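You operate a simulated robot arm through the tools that you are given. There is no shell and no other tool.

You are at the controls of a simulated robot arm. One attempt, no reset.

TASK
Wedge the white seat free at both ends and lift it out.
Fine: the orange mould stays where it is; the yellow wedge goes back; set the seat whole in the middle of the table. Set down upright: yellow plastic wedge.

The check looks at the end state, three seconds after you hand in, the way a careful person would. Anything else that was tipped, shoved, dropped, spilled or broken makes it a failure.

THE ROBOT
A 7-joint arm with a two-finger gripper, fixed in place. Base frame: the origin is at the foot of the arm, x ahead of it, y to its left, z up; the work surface is at about z = 0.8. Lengths are in m, angles in rad, forces in N, time in s.
With the tool pointing down near the work surface it reaches from about 0.38 to 0.78 m from the base axis. Its first joint turns from -2.496 to 2.496 rad. Payload 2.45 kg.
Tool frame: the origin (TCP) lies between the finger pads and is the grasp point; the fingertips stand 0.026 m ahead of it; z points along the fingers, y is the line along which they close. The gripper opens to 0.096 m. The gripper's body begins 0.069 m behind the TCP.
Orientation is that of the tool frame in the base frame, as a unit quaternion [w, x, y, z]. With the fingers straight down and closing along the base's y, the tool's x points along the base's -x, its y along +y and its z along -z.

THE INTERFACE
- The arm moves only by the tool nudge_tool. Its argument "rows" is a list of rows, each an object of numbers (a shift or turn left out is 0, a gripper value left out holds the last): "x", "y", "z": the shift along the base's x, y, z in m; "ax", "ay", "az": the turn, a rotation vector about the base's x, y, z in degrees; "grip": the finger opening in m, from 0 to 0.096. In form: [{"x": .., "y": .., "z": .., "ax": .., "ay": .., "az": .., "grip": ..}, ...]. A call has 1 to 20 rows; each row is the pose to reach, as a shift and turn from the pose commanded when the call began. A row lasts 0.2 s, in which the tool goes at most 0.05 m and 0.15 rad; a call with a longer step from one row to the next is refused whole, and so is a gripper value outside its range. A pose out of reach is approached as far as the arm can. The call stops where the force on the tool passes 40 N (or 10 N more than at its start, if that is more) or the arm is blocked; 0.2 s more then pass. The fingers move at their own pace and stop on an object; they squeeze with about 34 N. The grip force told is the motor's: it shows also when the fingers shut on nothing. Time passes only in rows, and 0.2 s behind the last, so rows that repeat a pose let the fingers close. It gives the time, the measured TCP pose, the force on the tool (base axes), the opening and the grip force at its end, in the units of the frame above (readings bear some noise), with the torque about the TCP (base axes, N m) and any sound that the robot's microphone picked up.
- Cameras (640 x 400 px; columns grow to the right, rows downward): "scene" is fixed at [0.2206, 0.5001, 1.5373]; the picture's right is [-0.81, -0.59, 0.00], its down [-0.42, 0.57, -0.70] and it looks along [0.42, -0.57, -0.71] (base axes); focal length 316 px, centre (320, 200). "wrist" rides on the gripper at [0.082, 0.003, -0.098] in the tool frame; the picture's right is [-0.04, 1.00, 0.00], its down [-0.73, -0.03, -0.68] and it looks along [-0.68, -0.03, 0.73] (tool axes); focal length 256 px, centre (320, 200). There is no depth. A picture from a camera that has moved, and an enlarged one, comes with that camera's place and axes in the base frame and with its lens.
- grab_frame(camera): a new picture of that camera. No time passes.
- move_column(by): slides the trunk up (or, below 0, down) by that many m; the arm rides with it, the base frame stays. It gives what a move gives, with no picture.
- close_up(camera, box): a new picture of the part [left, top, right, bottom] of that camera's present view, enlarged. No time passes.
- finish_job(): hands the job in; it is judged then, once.

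Nothing tells you positions but the pictures and the camera data. Unless the task says otherwise, let go and move clear before handing in.

The tools are called as a command line: name --argument value ..., lists and objects as JSON in quotes. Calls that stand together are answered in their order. nudge_tool: Moves the arm, as the interface text tells. Its arguments: {"type":"object","properties":{"rows":{"type":"array","items":{"type":"object","properties":{"x":{"type":"number"},"y":{"type":"number"},"z":{"type":"number"},"ax":{"type":"number"},"ay":{"type":"number"},"az":{"type":"number"},"grip":{"type":"number"}}}}},"required":["rows"]} The other tools are called the same way: move_column (by) slides the trunk up or down; grab_frame (camera) takes a picture; close_up (camera, box) takes an enlarged picture of a part of a camera's view; finish_job () hands the job in.

At the start:

```text
time: 0.0
tool_pos: [0.6369, -0.1615, 1.0567]
tcp_rot: [0.0, 0.0, 1.0, 0.0]
force: [0.1, -0.2, -1.0]
torque: [-0.02, -0.04, -0.02]
finger_gap: 0.0958
grasp_force: 0.2
trunk travel left (down, up): [-0.575, 0.065]
```

scene: 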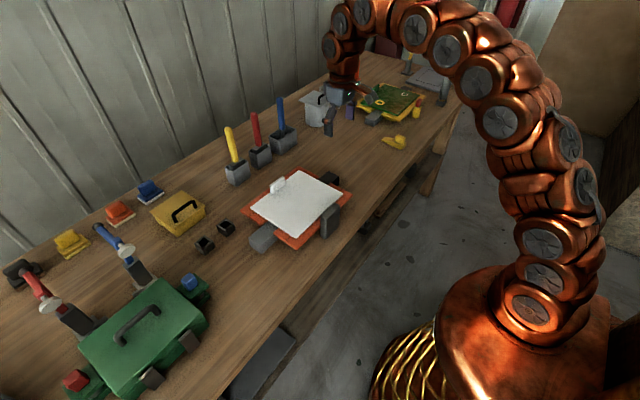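
wrist: 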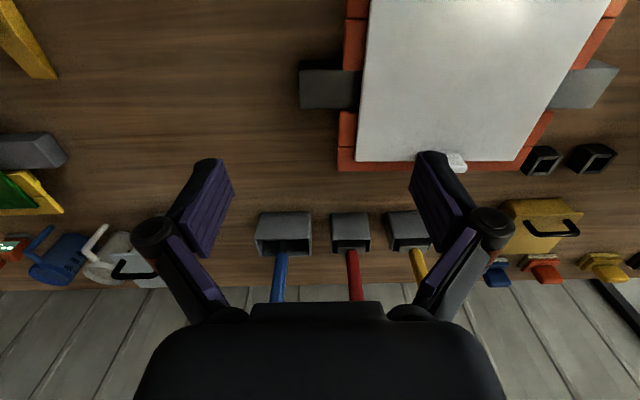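

I see an orange mould holding a white panel (the seat) with grey blocks at two ends, and three holders with a yellow, a red and a blue tool behind it. I'll take enlarged pictures before moving anything.

close_up --camera "scene" --box '[210, 110, 370, 260]'

close_up --camera "scene" --box '[290, 50, 470, 160]'

close_up --camera "wrist" --box '[220, 0, 640, 300]'

close_up --camera "scene" --box '[0, 160, 260, 400]'

```text
2.67 times, centred on (290, 185) of scene
camera zoom: at [0.2206, 0.5001, 1.5373], right [-0.81, -0.59, 0.0], down [-0.42, 0.57, -0.7], along [0.42, -0.57, -0.71], focal length 844 px, centre (400, 240)
```

zoom: 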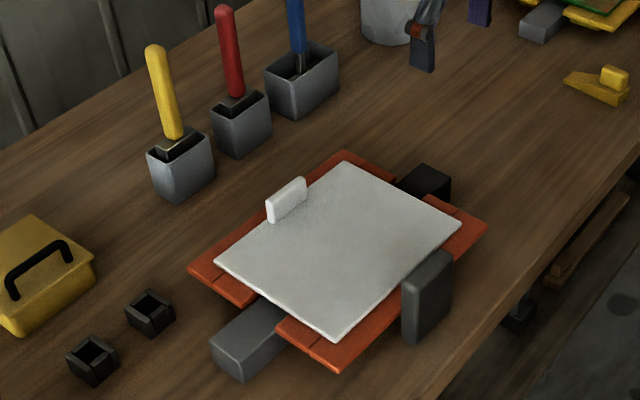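

```text
3.56 times, centred on (380, 105) of scene
camera zoom: at [0.2206, 0.5001, 1.5373], right [-0.81, -0.59, 0.0], down [-0.42, 0.57, -0.7], along [0.42, -0.57, -0.71], focal length 1125 px, centre (107, 538)
```

zoom: 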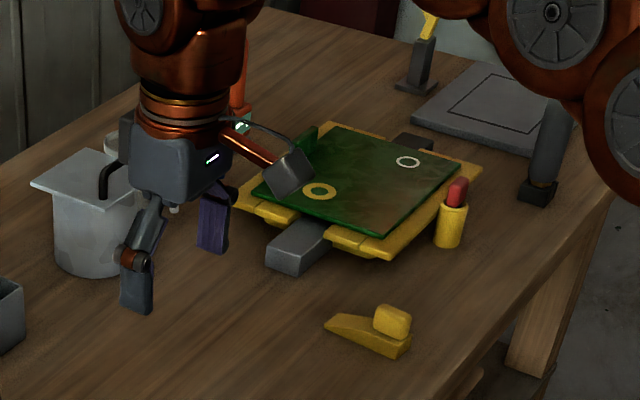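

```text
1.33 times, centred on (430, 150) of wrist
camera zoom: at [0.5565, -0.1584, 1.1543], right [0.04, 1.0, 0.0], down [0.73, -0.03, 0.68], along [0.68, -0.03, -0.73], focal length 341 px, centre (173, 267)
```

zoom: 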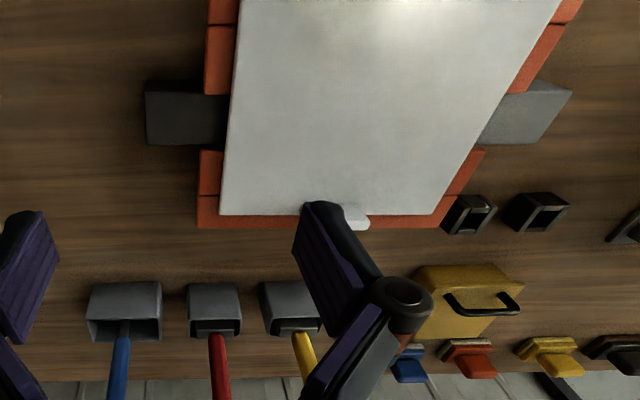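

```text
1.67 times, centred on (130, 280) of scene
camera zoom: at [0.2206, 0.5001, 1.5373], right [-0.81, -0.59, 0.0], down [-0.42, 0.57, -0.7], along [0.42, -0.57, -0.71], focal length 527 px, centre (637, 67)
```

zoom: 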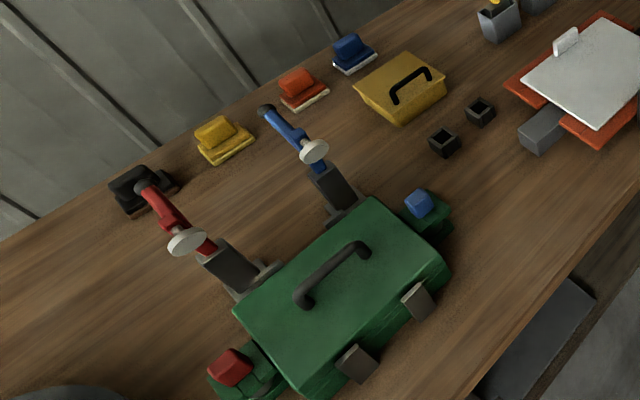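

The seat lies in the orange mould around (0.68, 0.0), with its upright white tab on the far-x side. The yellow wedge lies near (0.60, -0.52). I'll pull the arm back and up so the wrist camera can look at the mould.

nudge_tool --rows '[{"x": -0.03, "y": 0.027, "z": 0.01}, {"x": -0.06, "y": 0.054, "z": 0.02}, {"x": -0.09, "y": 0.081, "z": 0.03}, {"x": -0.12, "y": 0.108, "z": 0.04}, {"x": -0.15, "y": 0.135, "z": 0.05}, {"x": -0.18, "y": 0.162, "z": 0.06}]'

grab_frame --camera "wrist"

grab_frame --camera "scene"

```text
time: 1.4
tool_pos: [0.4556, 0.0019, 1.1195]
tcp_rot: [0.001, 0.001, 1.0, 0.001]
force: [1.4, -0.1, 0.3]
torque: [0.01, 0.04, 0.02]
finger_gap: 0.0962
grasp_force: 0.1
trunk travel left (down, up): [-0.575, 0.065]
```

```text
taken
camera wrist: at [0.3752, 0.0052, 1.2176], right [0.04, 1.0, 0.0], down [0.73, -0.03, 0.68], along [0.68, -0.03, -0.73], focal length 256 px, centre (320, 200)
```

wrist: 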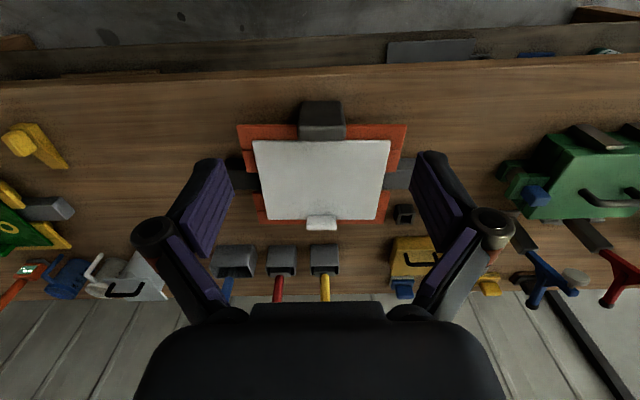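

```text
taken
```

scene: 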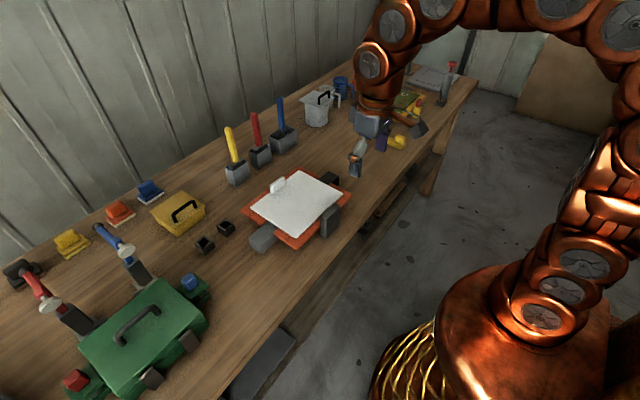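

close_up --camera "wrist" --box '[220, 80, 420, 250]'

close_up --camera "scene" --box '[230, 155, 360, 255]'

close_up --camera "wrist" --box '[0, 80, 200, 310]'

```text
2.35 times, centred on (320, 165) of wrist
camera zoom: at [0.3752, 0.0052, 1.2176], right [0.04, 1.0, 0.0], down [0.73, -0.03, 0.68], along [0.68, -0.03, -0.73], focal length 602 px, centre (320, 282)
```

zoom: 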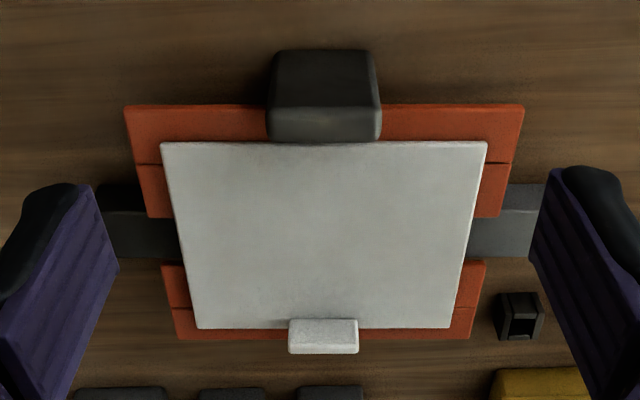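

```text
4.00 times, centred on (295, 205) of scene
camera zoom: at [0.2206, 0.5001, 1.5373], right [-0.81, -0.59, 0.0], down [-0.42, 0.57, -0.7], along [0.42, -0.57, -0.71], focal length 1266 px, centre (420, 180)
```

zoom: 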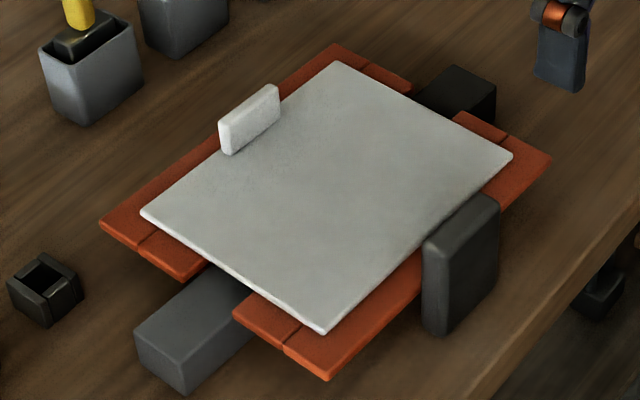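

```text
1.74 times, centred on (100, 195) of wrist
camera zoom: at [0.3752, 0.0052, 1.2176], right [0.04, 1.0, 0.0], down [0.73, -0.03, 0.68], along [0.68, -0.03, -0.73], focal length 445 px, centre (703, 209)
```

zoom: 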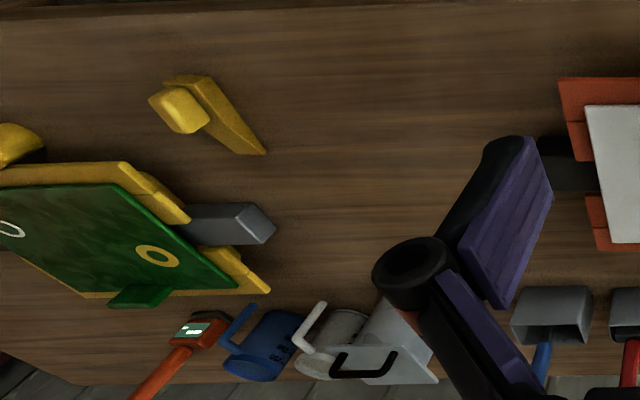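

The wedge is to the far -y side: a ramp with a grip block on its thick end, with the thin tip pointing towards +y. I'll swing the camera over it for a closer look.

nudge_tool --rows '[{"x": -0.003, "y": -0.042, "z": -0.005, "az": -4.4}, {"x": -0.006, "y": -0.084, "z": -0.01, "az": -8.8}, {"x": -0.009, "y": -0.126, "z": -0.015, "az": -13.2}, {"x": -0.012, "y": -0.168, "z": -0.02, "az": -17.6}, {"x": -0.015, "y": -0.21, "z": -0.025, "az": -22}, {"x": -0.018, "y": -0.252, "z": -0.03, "az": -26.4}, {"x": -0.021, "y": -0.294, "z": -0.035, "az": -30.8}, {"x": -0.024, "y": -0.336, "z": -0.04, "az": -35.2}, {"x": -0.027, "y": -0.378, "z": -0.045, "az": -40}]'

grab_frame --camera "wrist"

grab_frame --camera "scene"

```text
time: 3.4
tool_pos: [0.4297, -0.3763, 1.0725]
tcp_rot: [-0.001, 0.343, 0.939, -0.001]
force: [0.5, 0.0, 0.4]
torque: [-0.04, -0.04, -0.01]
finger_gap: 0.0962
grasp_force: 0.0
trunk travel left (down, up): [-0.575, 0.065]
```

```text
taken
camera wrist: at [0.3705, -0.3222, 1.1697], right [0.67, 0.74, 0.0], down [0.54, -0.5, 0.68], along [0.5, -0.46, -0.73], focal length 256 px, centre (320, 200)
```

wrist: 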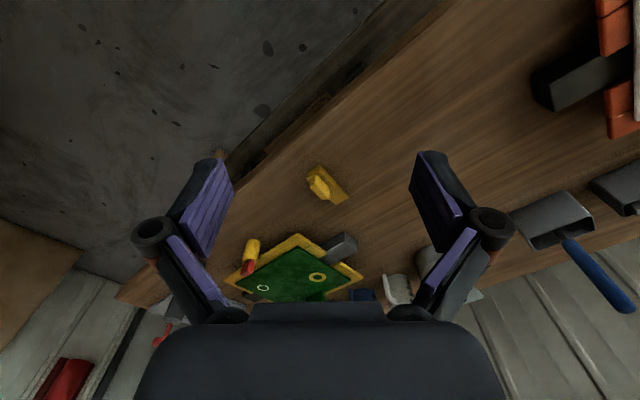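

```text
taken
```

scene: 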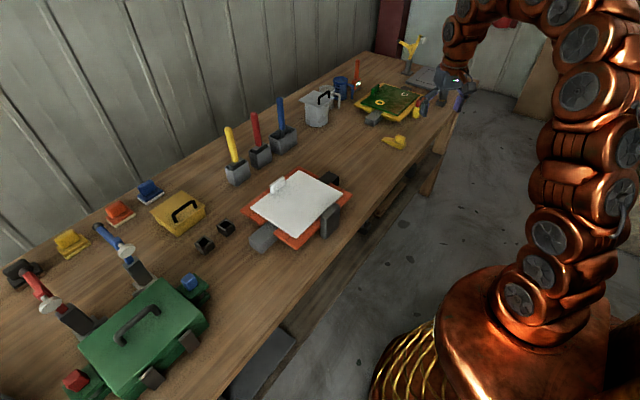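

close_up --camera "wrist" --box '[270, 140, 380, 230]'

close_up --camera "scene" --box '[340, 110, 440, 170]'

close_up --camera "scene" --box '[310, 20, 490, 140]'

```text
4.44 times, centred on (325, 185) of wrist
camera zoom: at [0.3705, -0.3222, 1.1697], right [0.67, 0.74, 0.0], down [0.54, -0.5, 0.68], along [0.5, -0.46, -0.73], focal length 1138 px, centre (298, 267)
```

zoom: 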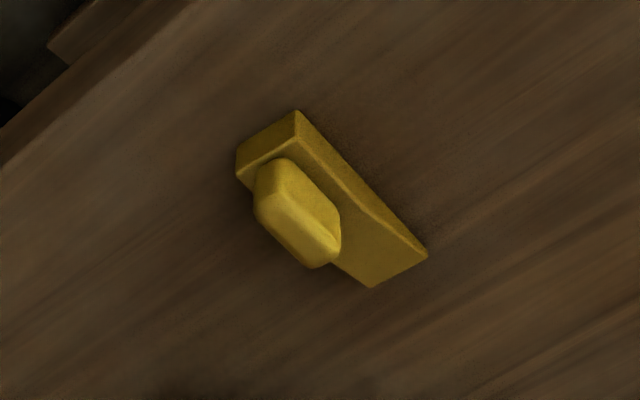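

```text
6.40 times, centred on (390, 140) of scene
camera zoom: at [0.2206, 0.5001, 1.5373], right [-0.81, -0.59, 0.0], down [-0.42, 0.57, -0.7], along [0.42, -0.57, -0.71], focal length 2025 px, centre (-128, 584)
```

zoom: 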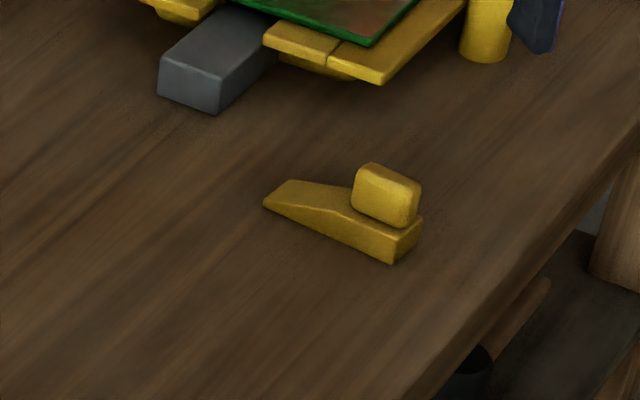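

```text
3.33 times, centred on (400, 80) of scene
camera zoom: at [0.2206, 0.5001, 1.5373], right [-0.81, -0.59, 0.0], down [-0.42, 0.57, -0.7], along [0.42, -0.57, -0.71], focal length 1055 px, centre (53, 600)
```

zoom: 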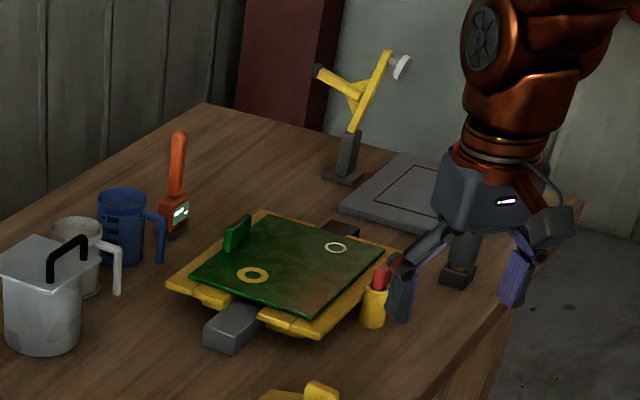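

The wedge is about 95 x 30 mm with its body about 22 mm high and a thin grip block on top. Its heel is near (0.559, -0.517), its tip near (0.654, -0.526), and the block top near (0.577, -0.517). Next I'll look at the +y end of the mould from a low angle to see where the wedge goes in.

nudge_tool --rows '[{"x": 0.01, "y": 0.042, "az": -3.1}, {"x": 0.02, "y": 0.084, "az": -6.2}, {"x": 0.03, "y": 0.126, "az": -9.3}, {"x": 0.04, "y": 0.168, "az": -12.4}, {"x": 0.05, "y": 0.21, "az": -15.5}, {"x": 0.06, "y": 0.252, "az": -18.6}, {"x": 0.07, "y": 0.294, "az": -21.7}, {"x": 0.08, "y": 0.336, "az": -24.8}, {"x": 0.09, "y": 0.378, "az": -27.9}, {"x": 0.1, "y": 0.42, "az": -31}, {"x": 0.11, "y": 0.462, "az": -34.1}, {"x": 0.12, "y": 0.504, "az": -37.2}, {"x": 0.13, "y": 0.546, "az": -40.3}, {"x": 0.14, "y": 0.588, "az": -43.4}, {"x": 0.15, "y": 0.63, "az": -46.5}, {"x": 0.16, "y": 0.672, "az": -50}]'

grab_frame --camera "wrist"

```text
time: 6.8
tool_pos: [0.59, 0.2952, 1.0732]
tcp_rot: [0.0, 0.707, 0.707, 0.0]
force: [0.9, -0.9, -0.4]
torque: [0.02, -0.02, -0.02]
finger_gap: 0.0962
grasp_force: 0.0
trunk travel left (down, up): [-0.575, 0.065]
```

```text
taken
camera wrist: at [0.5945, 0.3758, 1.1698], right [1.0, -0.04, 0.0], down [-0.03, -0.73, 0.68], along [-0.03, -0.68, -0.73], focal length 256 px, centre (320, 200)
```

wrist: 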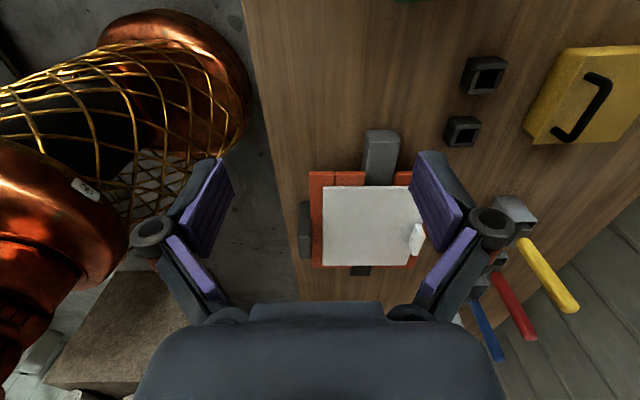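

The mould is well in view with the grey rail sticking out at the +y end. I'll tilt the camera and lower it to see the gap under the seat.

nudge_tool --rows '[{"x": 0.02, "y": 0.01, "z": -0.03, "ax": -7}, {"x": 0.04, "y": 0.02, "z": -0.06, "ax": -14}, {"x": 0.06, "y": 0.03, "z": -0.09, "ax": -21}, {"x": 0.07, "y": 0.03, "z": -0.12, "ax": -28}, {"x": 0.07, "y": 0.03, "z": -0.15, "ax": -32}]'

grab_frame --camera "wrist"

```text
time: 8.0
tool_pos: [0.6465, 0.2715, 0.9512]
tcp_rot: [0.194, 0.681, 0.678, -0.195]
force: [0.0, -2.4, 1.5]
torque: [0.23, 0.05, -0.01]
finger_gap: 0.0957
grasp_force: 0.2
out of reach, approached as far as the arm can: row 3, 4, 5
trunk travel left (down, up): [-0.575, 0.065]
```

```text
taken
camera wrist: at [0.6503, 0.3912, 0.9899], right [1.0, -0.04, 0.02], down [-0.03, -0.26, 0.96], along [-0.03, -0.96, -0.26], focal length 256 px, centre (320, 200)
```

wrist: 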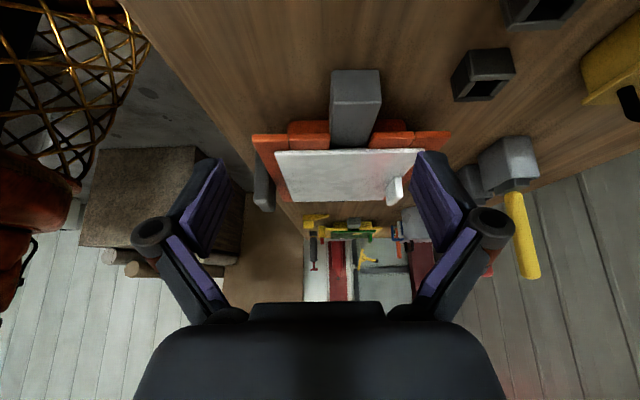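

close_up --camera "wrist" --box '[240, 50, 460, 210]'

close_up --camera "wrist" --box '[300, 55, 400, 165]'

close_up --camera "scene" --box '[240, 160, 360, 250]'

```text
2.50 times, centred on (350, 130) of wrist
camera zoom: at [0.6503, 0.3912, 0.9899], right [1.0, -0.04, 0.02], down [-0.03, -0.26, 0.96], along [-0.03, -0.96, -0.26], focal length 640 px, centre (245, 375)
```

zoom: 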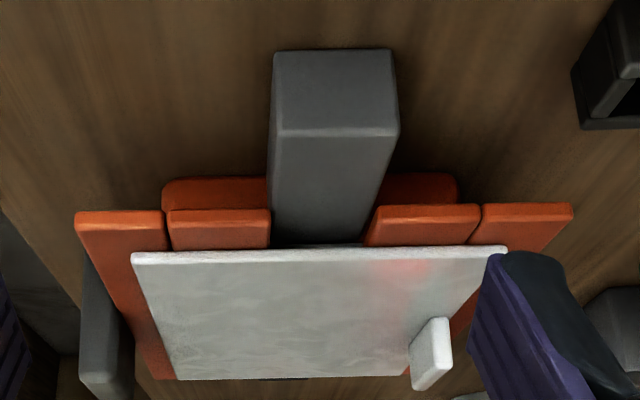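

```text
3.64 times, centred on (350, 110) of wrist
camera zoom: at [0.6503, 0.3912, 0.9899], right [1.0, -0.04, 0.02], down [-0.03, -0.26, 0.96], along [-0.03, -0.96, -0.26], focal length 931 px, centre (211, 527)
```

zoom: 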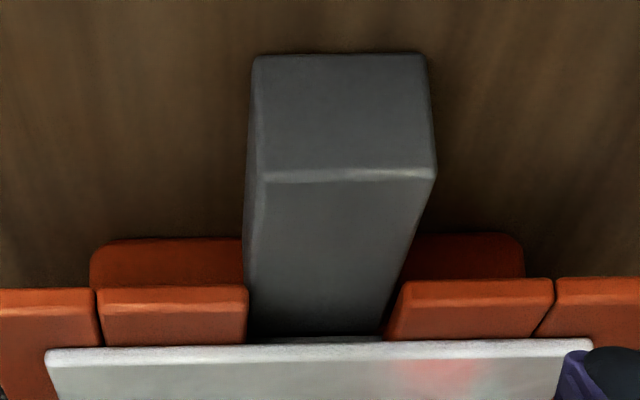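

```text
4.44 times, centred on (300, 205) of scene
camera zoom: at [0.2206, 0.5001, 1.5373], right [-0.81, -0.59, 0.0], down [-0.42, 0.57, -0.7], along [0.42, -0.57, -0.71], focal length 1406 px, centre (409, 178)
```

zoom: 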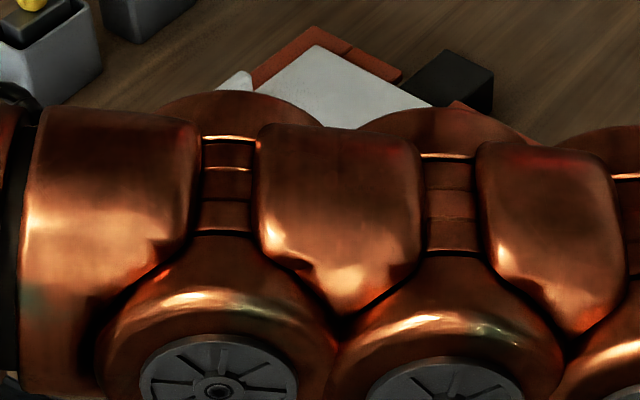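

The rail top is about z 0.838 and the seat's underside about 0.851, so the wedge slides along the rail into that gap. I'll straighten the tool, then look at the -y end and test that a +90° yaw can be reached there.

nudge_tool --rows '[{"z": 0.03, "ax": 7}, {"z": 0.07, "ax": 14}, {"z": 0.11, "ax": 21}, {"z": 0.14, "ax": 28}, {"x": -0.03, "y": -0.03, "z": 0.16, "ax": 32}]'

```text
time: 9.2
tool_pos: [0.6139, 0.2468, 1.1073]
tcp_rot: [-0.001, 0.707, 0.707, 0.001]
force: [1.0, 0.5, 0.1]
torque: [-0.01, 0.03, -0.01]
finger_gap: 0.0958
grasp_force: 0.0
trunk travel left (down, up): [-0.575, 0.065]
```

The tool is straight again. I'll yaw back through zero and on to the -y side.

nudge_tool --rows '[{"x": -0.009, "y": -0.021, "az": 7.5}, {"x": -0.018, "y": -0.042, "az": 15}, {"x": -0.027, "y": -0.063, "az": 22.5}, {"x": -0.036, "y": -0.084, "az": 30}, {"x": -0.045, "y": -0.105, "az": 37.5}, {"x": -0.054, "y": -0.126, "az": 45}, {"x": -0.063, "y": -0.147, "az": 52.5}, {"x": -0.072, "y": -0.168, "az": 60}, {"x": -0.081, "y": -0.189, "az": 67.5}, {"x": -0.09, "y": -0.21, "az": 75}, {"x": -0.1, "y": -0.231, "az": 82.5}, {"x": -0.11, "y": -0.25, "az": 90}]'

nudge_tool --rows '[{"x": 0.009, "y": -0.021, "az": 7.5}, {"x": 0.018, "y": -0.042, "az": 15}, {"x": 0.027, "y": -0.063, "az": 22.5}, {"x": 0.036, "y": -0.084, "az": 30}, {"x": 0.045, "y": -0.105, "az": 37.5}, {"x": 0.054, "y": -0.126, "az": 45}, {"x": 0.063, "y": -0.147, "az": 52.5}, {"x": 0.072, "y": -0.168, "az": 60}, {"x": 0.081, "y": -0.189, "az": 67.5}, {"x": 0.09, "y": -0.21, "az": 75}, {"x": 0.1, "y": -0.231, "az": 82.5}, {"x": 0.11, "y": -0.25, "az": 90}]'

grab_frame --camera "wrist"

```text
time: 11.8
tool_pos: [0.505, -0.0032, 1.1077]
tcp_rot: [0.001, -0.001, 1.0, 0.0]
force: [1.1, 0.9, 0.5]
torque: [0.0, 0.0, 0.03]
finger_gap: 0.0962
grasp_force: 0.1
trunk travel left (down, up): [-0.575, 0.065]
```

```text
time: 14.4
tool_pos: [0.6146, -0.2539, 1.1076]
tcp_rot: [0.0, 0.707, -0.707, 0.001]
force: [-0.5, -0.1, 1.0]
torque: [-0.01, -0.03, 0.03]
finger_gap: 0.0961
grasp_force: 0.0
trunk travel left (down, up): [-0.575, 0.065]
```

```text
taken
camera wrist: at [0.6123, -0.3365, 1.2047], right [-1.0, 0.04, 0.0], down [0.03, 0.73, 0.68], along [0.03, 0.68, -0.73], focal length 256 px, centre (320, 200)
```

wrist: 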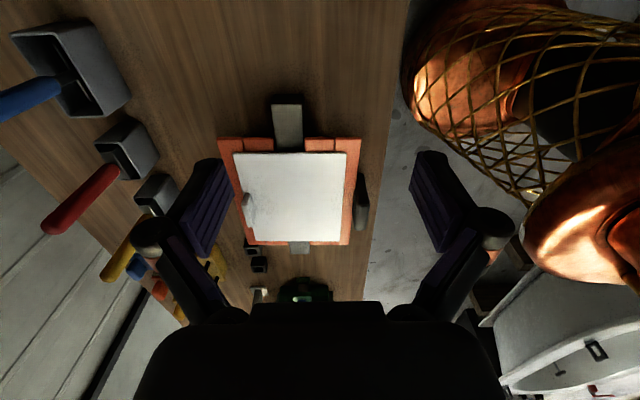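

A yaw of +90° is reachable here. Now I'll tilt for a lower look at the -y end.

nudge_tool --rows '[{"x": 0.02, "z": -0.03, "ax": 7}, {"x": 0.03, "z": -0.06, "ax": 14}, {"x": 0.04, "z": -0.09, "ax": 21}, {"x": 0.05, "z": -0.12, "ax": 26}]'

grab_frame --camera "wrist"

close_up --camera "wrist" --box '[220, 40, 400, 210]'

close_up --camera "wrist" --box '[200, 180, 420, 310]'

```text
time: 15.4
tool_pos: [0.6639, -0.2515, 0.9883]
tcp_rot: [-0.16, 0.69, -0.688, -0.159]
force: [-0.8, 0.6, 0.1]
torque: [-0.07, -0.02, 0.04]
finger_gap: 0.0961
grasp_force: 0.0
trunk travel left (down, up): [-0.575, 0.065]
```

```text
taken
camera wrist: at [0.662, -0.3693, 1.0394], right [-1.0, 0.03, 0.02], down [0.03, 0.36, 0.93], along [0.03, 0.93, -0.36], focal length 256 px, centre (320, 200)
```

wrist: 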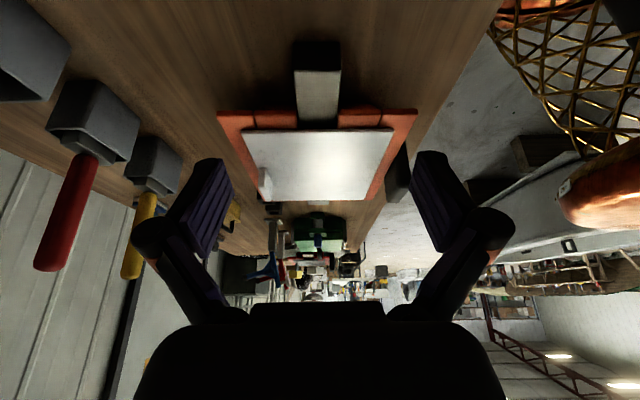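

```text
2.35 times, centred on (310, 125) of wrist
camera zoom: at [0.662, -0.3693, 1.0394], right [-1.0, 0.03, 0.02], down [0.03, 0.36, 0.93], along [0.03, 0.93, -0.36], focal length 602 px, centre (344, 376)
```

zoom: 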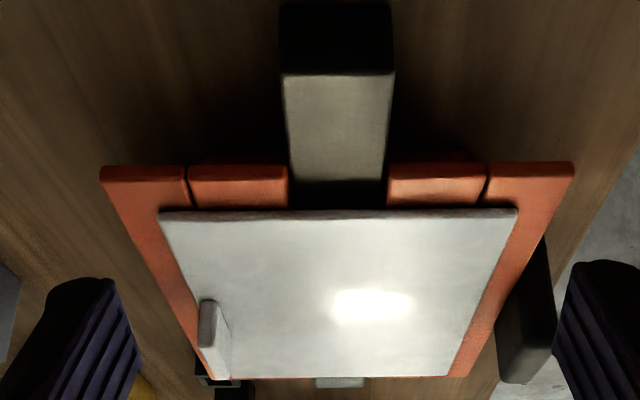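

```text
2.91 times, centred on (310, 245) of wrist
camera zoom: at [0.662, -0.3693, 1.0394], right [-1.0, 0.03, 0.02], down [0.03, 0.36, 0.93], along [0.03, 0.93, -0.36], focal length 745 px, centre (349, 69)
```

zoom: 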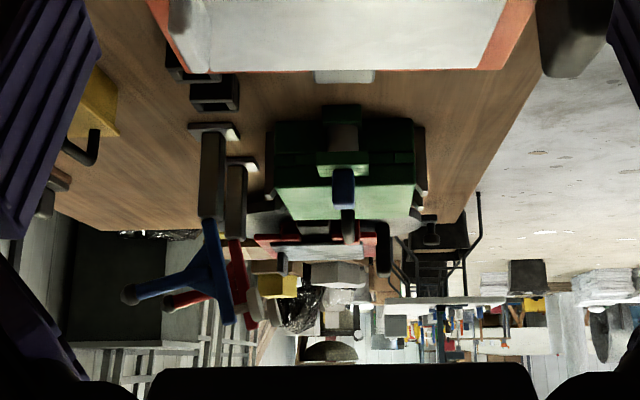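

Both ends mirror each other: the rail is about 47 mm wide, ends near |y| = 0.18, and passes under the seat edges at about y = +0.106 and -0.115. Now I'll straighten up and go to hover over the wedge.

nudge_tool --rows '[{"x": -0.01, "z": 0.02, "ax": -7}, {"x": -0.02, "z": 0.04, "ax": -14}, {"x": -0.03, "z": 0.06, "ax": -21}, {"x": -0.04, "z": 0.08, "ax": -26}]'

nudge_tool --rows '[{"x": -0.004, "y": -0.018, "az": -6.8}, {"x": -0.008, "y": -0.036, "az": -13.6}, {"x": -0.012, "y": -0.054, "az": -20.4}, {"x": -0.016, "y": -0.072, "az": -27.2}, {"x": -0.02, "y": -0.09, "az": -34}, {"x": -0.024, "y": -0.108, "az": -40.8}, {"x": -0.028, "y": -0.126, "az": -47.6}, {"x": -0.032, "y": -0.144, "az": -54.4}, {"x": -0.036, "y": -0.162, "az": -61.2}, {"x": -0.04, "y": -0.18, "z": -0.01, "az": -68}, {"x": -0.044, "y": -0.2, "z": -0.03, "az": -74.8}, {"x": -0.046, "y": -0.225, "z": -0.05, "az": -81.6}, {"x": -0.046, "y": -0.25, "z": -0.07, "az": -88.4}, {"x": -0.046, "y": -0.265, "z": -0.09, "az": -95.4}]'

grab_frame --camera "wrist"

```text
time: 16.4
tool_pos: [0.6233, -0.2542, 1.067]
tcp_rot: [0.0, 0.707, -0.707, 0.001]
force: [-0.1, -0.4, 0.6]
torque: [0.04, 0.0, 0.04]
finger_gap: 0.096
grasp_force: 0.1
trunk travel left (down, up): [-0.575, 0.065]
```

```text
time: 19.4
tool_pos: [0.5633, -0.4983, 0.9822]
tcp_rot: [0.0, 0.018, 1.0, 0.001]
force: [-0.3, 0.0, -0.2]
torque: [0.02, 0.04, 0.0]
finger_gap: 0.0959
grasp_force: 0.1
out of reach, approached as far as the arm can: row 12, 13, 14
trunk travel left (down, up): [-0.575, 0.065]
```

```text
taken
camera wrist: at [0.4822, -0.4943, 1.0799], right [0.07, 1.0, 0.0], down [0.73, -0.05, 0.68], along [0.68, -0.05, -0.73], focal length 256 px, centre (320, 200)
```

wrist: 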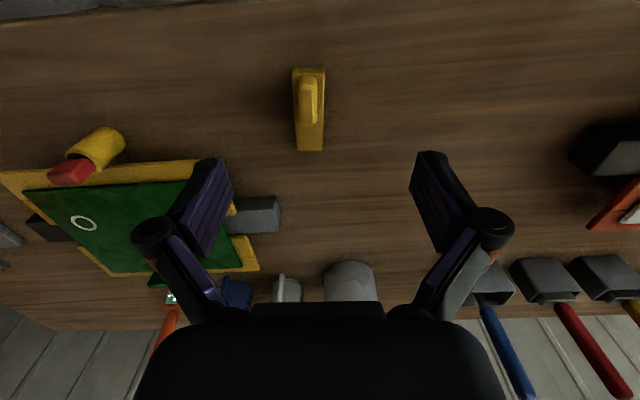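

I'm hovering near the wedge, and the reach stopped a bit short at this height. I'll zoom in to refine the wedge's pose and then go lower.

close_up --camera "wrist" --box '[260, 50, 360, 170]'

close_up --camera "scene" --box '[360, 115, 430, 165]'

```text
3.33 times, centred on (310, 110) of wrist
camera zoom: at [0.4822, -0.4943, 1.0799], right [0.07, 1.0, 0.0], down [0.73, -0.05, 0.68], along [0.68, -0.05, -0.73], focal length 853 px, centre (353, 500)
```

zoom: 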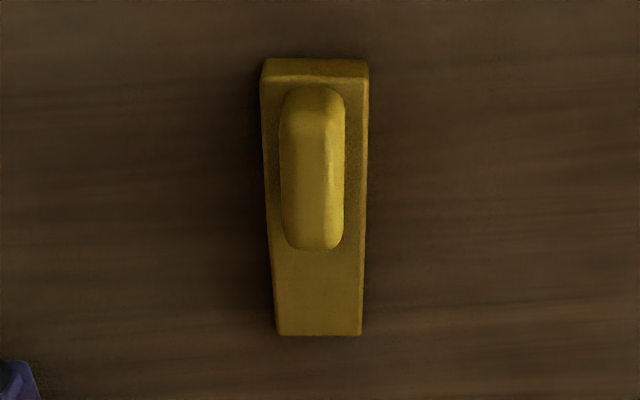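

```text
8.00 times, centred on (395, 140) of scene
camera zoom: at [0.2206, 0.5001, 1.5373], right [-0.81, -0.59, 0.0], down [-0.42, 0.57, -0.7], along [0.42, -0.57, -0.71], focal length 2532 px, centre (-280, 680)
```

zoom: 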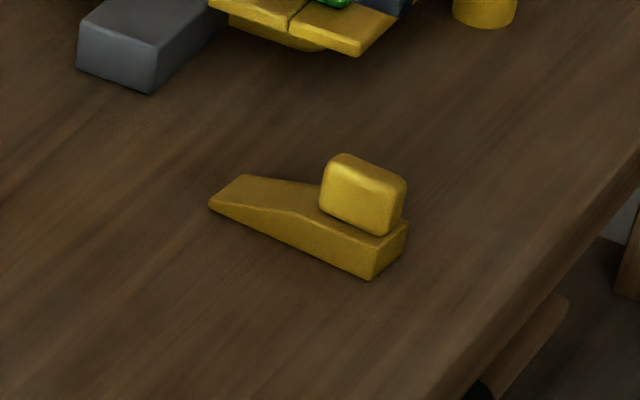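

The wedge axis points -5.5° from +x, and the handle centre is near (0.578, -0.515). I'll descend part way to check that the reach improves lower down.

nudge_tool --rows '[{"z": -0.03}, {"z": -0.06}, {"x": 0.008, "y": -0.009, "z": -0.08, "az": -1.7}, {"x": 0.015, "y": -0.017, "z": -0.085, "az": -3.4}, {"x": 0.015, "y": -0.017, "z": -0.085, "az": -3.4}]'

grab_frame --camera "wrist"

```text
time: 20.6
tool_pos: [0.5787, -0.5146, 0.897]
tcp_rot: [0.0, 0.046, 0.999, 0.0]
force: [1.5, 0.2, 0.3]
torque: [-0.03, 0.0, 0.01]
finger_gap: 0.0961
grasp_force: 0.1
trunk travel left (down, up): [-0.575, 0.065]
```

```text
taken
camera wrist: at [0.4984, -0.5037, 0.9945], right [0.13, 0.99, 0.0], down [0.73, -0.1, 0.68], along [0.67, -0.09, -0.73], focal length 256 px, centre (320, 200)
```

wrist: 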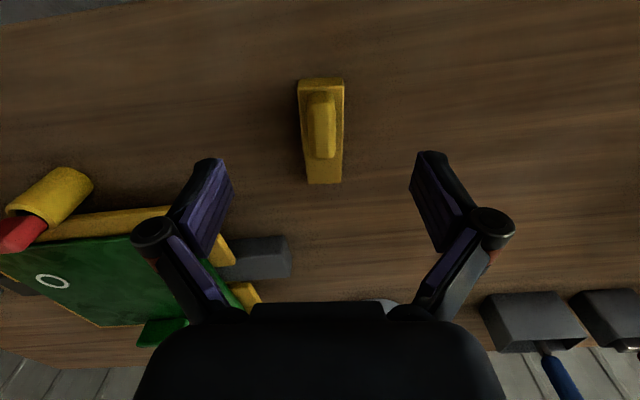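

The tool is aligned over the handle. I'll zoom in to check the handle's height before closing on it.

close_up --camera "wrist" --box '[260, 60, 390, 200]'

close_up --camera "scene" --box '[350, 90, 450, 170]'

```text
2.86 times, centred on (325, 130) of wrist
camera zoom: at [0.4984, -0.5037, 0.9945], right [0.13, 0.99, 0.0], down [0.73, -0.1, 0.68], along [0.67, -0.09, -0.73], focal length 731 px, centre (306, 400)
```

zoom: 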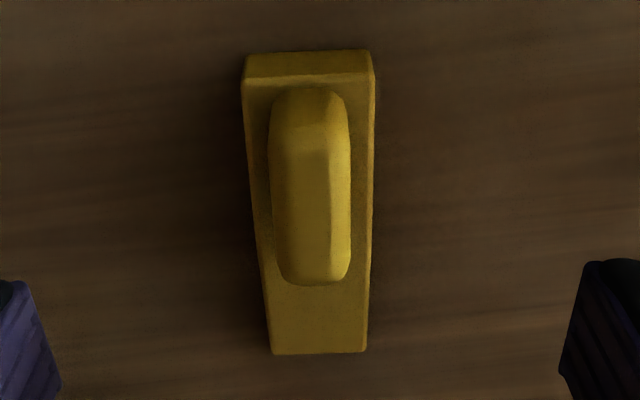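

```text
5.00 times, centred on (400, 130) of scene
camera zoom: at [0.2206, 0.5001, 1.5373], right [-0.81, -0.59, 0.0], down [-0.42, 0.57, -0.7], along [0.42, -0.57, -0.71], focal length 1582 px, centre (-80, 550)
```

zoom: 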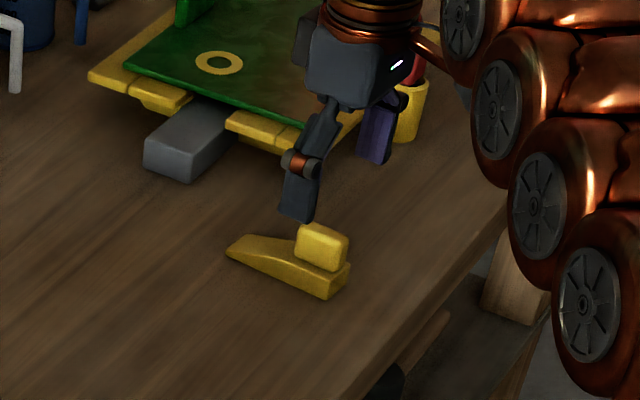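

The handle is about 18 mm wide and spans roughly z 0.820–0.848. I'll descend so the fingertips stop just above the wedge body, then close.

nudge_tool --rows '[{"z": -0.02}, {"z": -0.035}, {"z": -0.045}, {"z": -0.045, "grip": 0.03}, {"z": -0.045, "grip": 0.03}, {"z": -0.045, "grip": 0.03}, {"z": -0.045, "grip": 0.03}]'

close_up --camera "wrist" --box '[220, 60, 420, 260]'

close_up --camera "scene" --box '[350, 90, 450, 170]'

```text
time: 22.2
tool_pos: [0.5787, -0.5144, 0.8529]
tcp_rot: [0.001, 0.046, 0.999, 0.0]
force: [0.5, 0.1, 0.0]
torque: [-0.05, 0.0, -0.02]
finger_gap: 0.03
grasp_force: 0.1
trunk travel left (down, up): [-0.575, 0.065]
```

```text
2.00 times, centred on (320, 160) of wrist
camera zoom: at [0.4987, -0.5042, 0.9499], right [0.13, 0.99, 0.0], down [0.73, -0.1, 0.68], along [0.67, -0.09, -0.73], focal length 512 px, centre (320, 280)
```

zoom: 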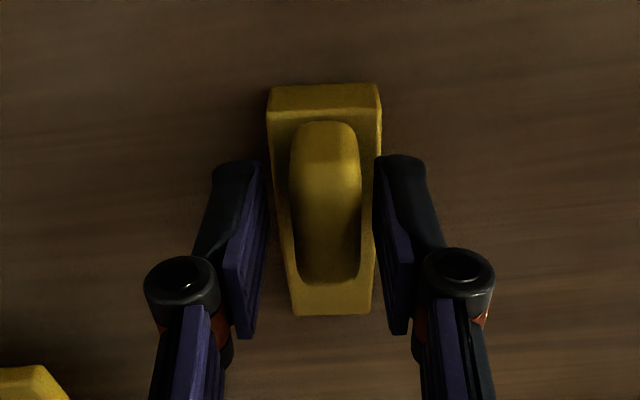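

```text
5.00 times, centred on (400, 130) of scene
camera zoom: at [0.2206, 0.5001, 1.5373], right [-0.81, -0.59, 0.0], down [-0.42, 0.57, -0.7], along [0.42, -0.57, -0.71], focal length 1582 px, centre (-80, 550)
```

zoom: 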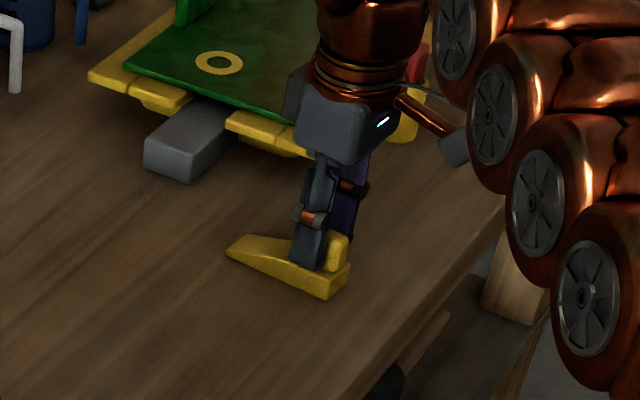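

The handle sits between the pads about 1.5 mm off centre, and slightly behind the fingers in x. I'll correct that and close.

nudge_tool --rows '[{"x": -0.004, "y": 0.0015, "z": -0.002, "grip": 0.03}, {"x": -0.004, "y": 0.0015, "z": -0.002, "grip": 0.03}, {"x": -0.004, "y": 0.0015, "z": -0.002, "grip": 0.0}, {"x": -0.004, "y": 0.0015, "z": -0.002, "grip": 0.0}, {"x": -0.004, "y": 0.0015, "z": -0.002, "grip": 0.0}, {"x": -0.004, "y": 0.0015, "z": -0.002, "grip": 0.0}]'

close_up --camera "wrist" --box '[220, 60, 420, 260]'

close_up --camera "scene" --box '[350, 90, 450, 170]'

```text
time: 23.6
tool_pos: [0.5742, -0.5124, 0.8494]
tcp_rot: [0.0, 0.046, 0.999, 0.0]
force: [0.8, -1.3, 2.3]
torque: [-0.02, -0.05, 0.02]
finger_gap: 0.0172
grasp_force: 34.1
trunk travel left (down, up): [-0.575, 0.065]
```

```text
2.00 times, centred on (320, 160) of wrist
camera zoom: at [0.4949, -0.5024, 0.9479], right [0.13, 0.99, 0.0], down [0.73, -0.1, 0.68], along [0.67, -0.09, -0.73], focal length 512 px, centre (320, 280)
```

zoom: 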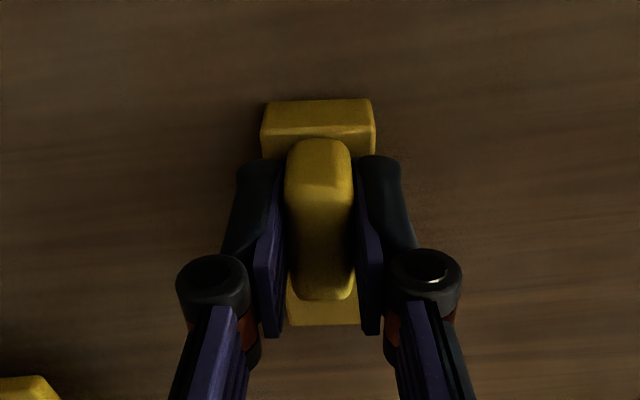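

```text
5.00 times, centred on (400, 130) of scene
camera zoom: at [0.2206, 0.5001, 1.5373], right [-0.81, -0.59, 0.0], down [-0.42, 0.57, -0.7], along [0.42, -0.57, -0.71], focal length 1582 px, centre (-80, 550)
```

zoom: 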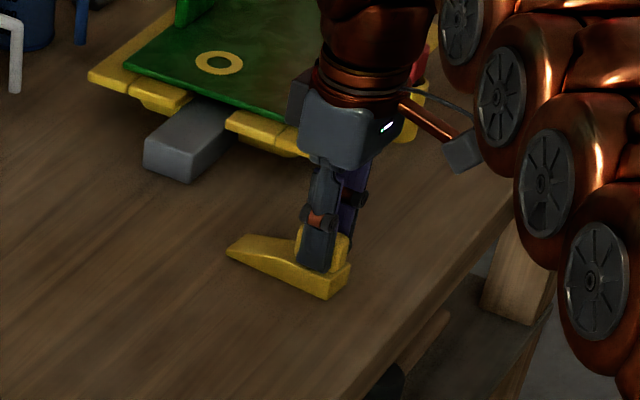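

The wedge is gripped (17 mm opening, 34 N). Its home pose is TCP (0.5745, -0.513, 0.850) at yaw -5.3°. I'll lift it and check the hold.

nudge_tool --rows '[{"z": 0.01}, {"z": 0.03}, {"x": -0.01, "y": 0.01, "z": 0.05}, {"x": -0.02, "y": 0.03, "z": 0.08}, {"x": -0.03, "y": 0.05, "z": 0.11}, {"x": -0.03, "y": 0.05, "z": 0.11}]'

close_up --camera "wrist" --box '[220, 60, 420, 260]'

close_up --camera "scene" --box '[330, 60, 450, 160]'

```text
time: 25.0
tool_pos: [0.5451, -0.4617, 0.9597]
tcp_rot: [0.0, 0.047, 0.999, -0.001]
force: [1.0, -0.1, -0.4]
torque: [-0.03, 0.0, -0.04]
finger_gap: 0.0169
grasp_force: 34.2
trunk travel left (down, up): [-0.575, 0.065]
```

```text
2.00 times, centred on (320, 160) of wrist
camera zoom: at [0.4651, -0.4518, 1.0574], right [0.13, 0.99, 0.0], down [0.73, -0.1, 0.68], along [0.67, -0.09, -0.73], focal length 512 px, centre (320, 280)
```

zoom: 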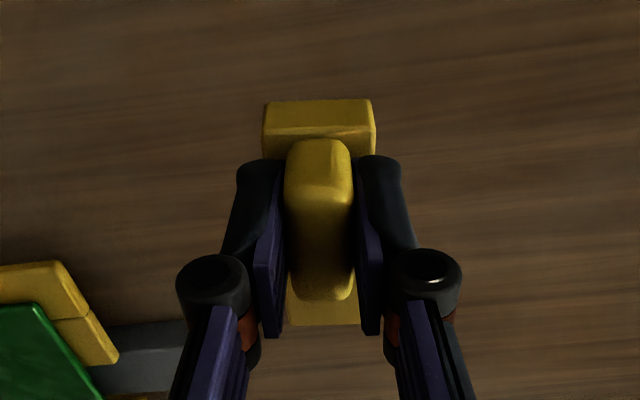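

```text
4.00 times, centred on (390, 110) of scene
camera zoom: at [0.2206, 0.5001, 1.5373], right [-0.81, -0.59, 0.0], down [-0.42, 0.57, -0.7], along [0.42, -0.57, -0.71], focal length 1266 px, centre (40, 560)
```

zoom: 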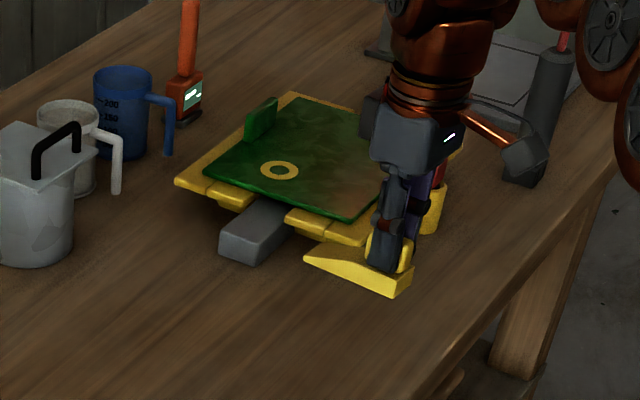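

The wedge is held level. I'll carry it to the -y end and turn it so its tip points along the rail towards the seat; the mould is yawed by about -2°.

nudge_tool --rows '[{"x": 0.008, "y": 0.013, "z": 0.005, "az": 7.2}, {"x": 0.016, "y": 0.026, "z": 0.01, "az": 14.4}, {"x": 0.024, "y": 0.039, "z": 0.01, "az": 21.6}, {"x": 0.032, "y": 0.052, "z": 0.01, "az": 28.8}, {"x": 0.042, "y": 0.065, "z": 0.01, "az": 36}, {"x": 0.052, "y": 0.08, "z": 0.01, "az": 43.2}, {"x": 0.062, "y": 0.095, "z": 0.01, "az": 50.4}, {"x": 0.072, "y": 0.11, "z": 0.01, "az": 57.6}, {"x": 0.082, "y": 0.125, "z": 0.01, "az": 64.8}, {"x": 0.092, "y": 0.14, "z": 0.01, "az": 72}, {"x": 0.102, "y": 0.155, "z": 0.0, "az": 79.2}, {"x": 0.112, "y": 0.166, "z": -0.01, "az": 86.4}, {"x": 0.121, "y": 0.172, "z": -0.02, "az": 93.3}, {"x": 0.121, "y": 0.172, "z": -0.03, "az": 93.3}]'

grab_frame --camera "wrist"

close_up --camera "scene" --box '[230, 100, 390, 250]'

```text
time: 28.0
tool_pos: [0.6661, -0.2891, 0.9315]
tcp_rot: [0.0, -0.695, 0.719, -0.001]
force: [-0.6, -0.2, -0.7]
torque: [0.01, 0.0, 0.02]
finger_gap: 0.017
grasp_force: 34.3
trunk travel left (down, up): [-0.575, 0.065]
```

```text
taken
camera wrist: at [0.6607, -0.372, 1.0281], right [-1.0, 0.07, 0.0], down [0.05, 0.73, 0.68], along [0.05, 0.68, -0.73], focal length 256 px, centre (320, 200)
```

wrist: 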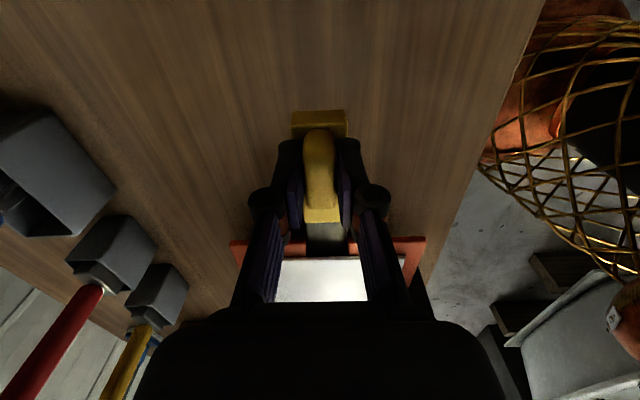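

```text
2.67 times, centred on (310, 175) of scene
camera zoom: at [0.2206, 0.5001, 1.5373], right [-0.81, -0.59, 0.0], down [-0.42, 0.57, -0.7], along [0.42, -0.57, -0.71], focal length 844 px, centre (347, 267)
```

zoom: 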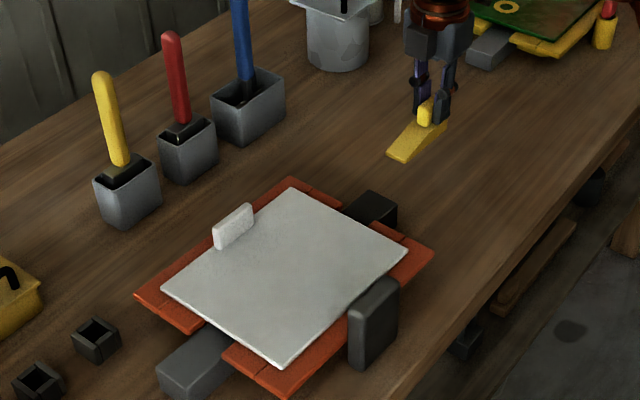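

close_up --camera "wrist" --box '[240, 90, 400, 310]'

close_up --camera "scene" --box '[290, 120, 410, 200]'

```text
1.82 times, centred on (320, 200) of wrist
camera zoom: at [0.6607, -0.372, 1.0281], right [-1.0, 0.07, 0.0], down [0.05, 0.73, 0.68], along [0.05, 0.68, -0.73], focal length 465 px, centre (320, 200)
```

zoom: 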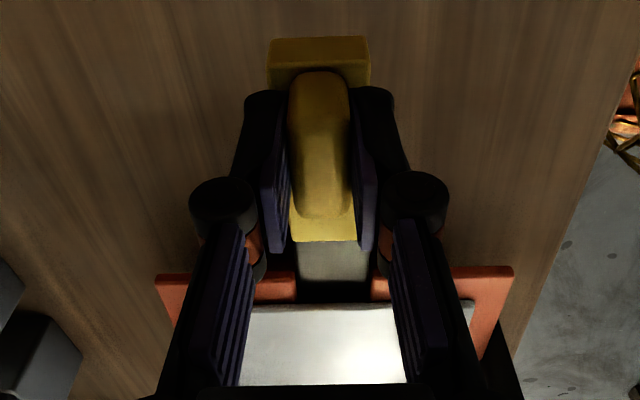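

```text
5.00 times, centred on (350, 160) of scene
camera zoom: at [0.2206, 0.5001, 1.5373], right [-0.81, -0.59, 0.0], down [-0.42, 0.57, -0.7], along [0.42, -0.57, -0.71], focal length 1582 px, centre (170, 400)
```

zoom: 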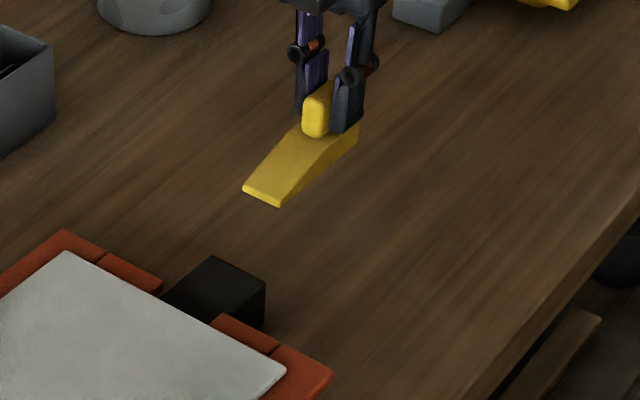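

The wedge lines up with the rail to within a couple of millimetres. I'll bring its tip over the rail and lower it almost to the rail top.

nudge_tool --rows '[{"y": 0.02, "z": -0.01}, {"x": 0.001, "y": 0.039, "z": -0.02}, {"x": 0.001, "y": 0.039, "z": -0.03}, {"x": 0.001, "y": 0.039, "z": -0.037}, {"x": 0.001, "y": 0.039, "z": -0.037}]'

close_up --camera "scene" --box '[280, 130, 400, 220]'

close_up --camera "wrist" --box '[240, 90, 400, 310]'

```text
time: 29.2
tool_pos: [0.6677, -0.2497, 0.8937]
tcp_rot: [0.001, -0.695, 0.719, 0.0]
force: [-0.3, -0.4, 0.1]
torque: [0.0, 0.01, 0.01]
finger_gap: 0.0169
grasp_force: 34.0
trunk travel left (down, up): [-0.575, 0.065]
```

```text
4.44 times, centred on (340, 175) of scene
camera zoom: at [0.2206, 0.5001, 1.5373], right [-0.81, -0.59, 0.0], down [-0.42, 0.57, -0.7], along [0.42, -0.57, -0.71], focal length 1406 px, centre (231, 311)
```

zoom: 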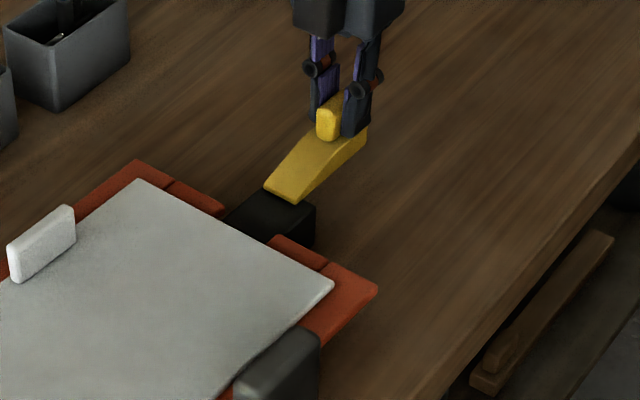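

```text
1.82 times, centred on (320, 200) of wrist
camera zoom: at [0.6619, -0.3326, 0.9911], right [-1.0, 0.07, 0.0], down [0.05, 0.73, 0.68], along [0.05, 0.68, -0.73], focal length 465 px, centre (320, 200)
```

zoom: 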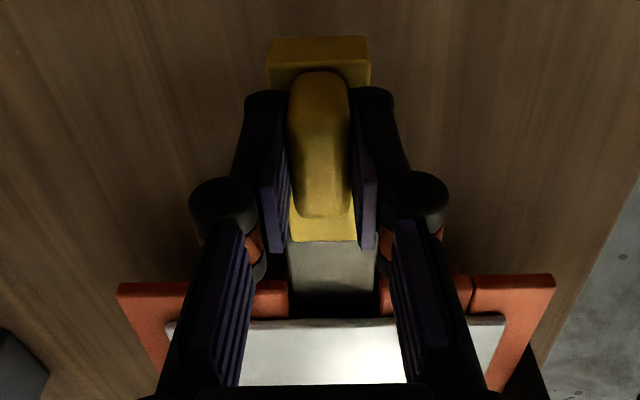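

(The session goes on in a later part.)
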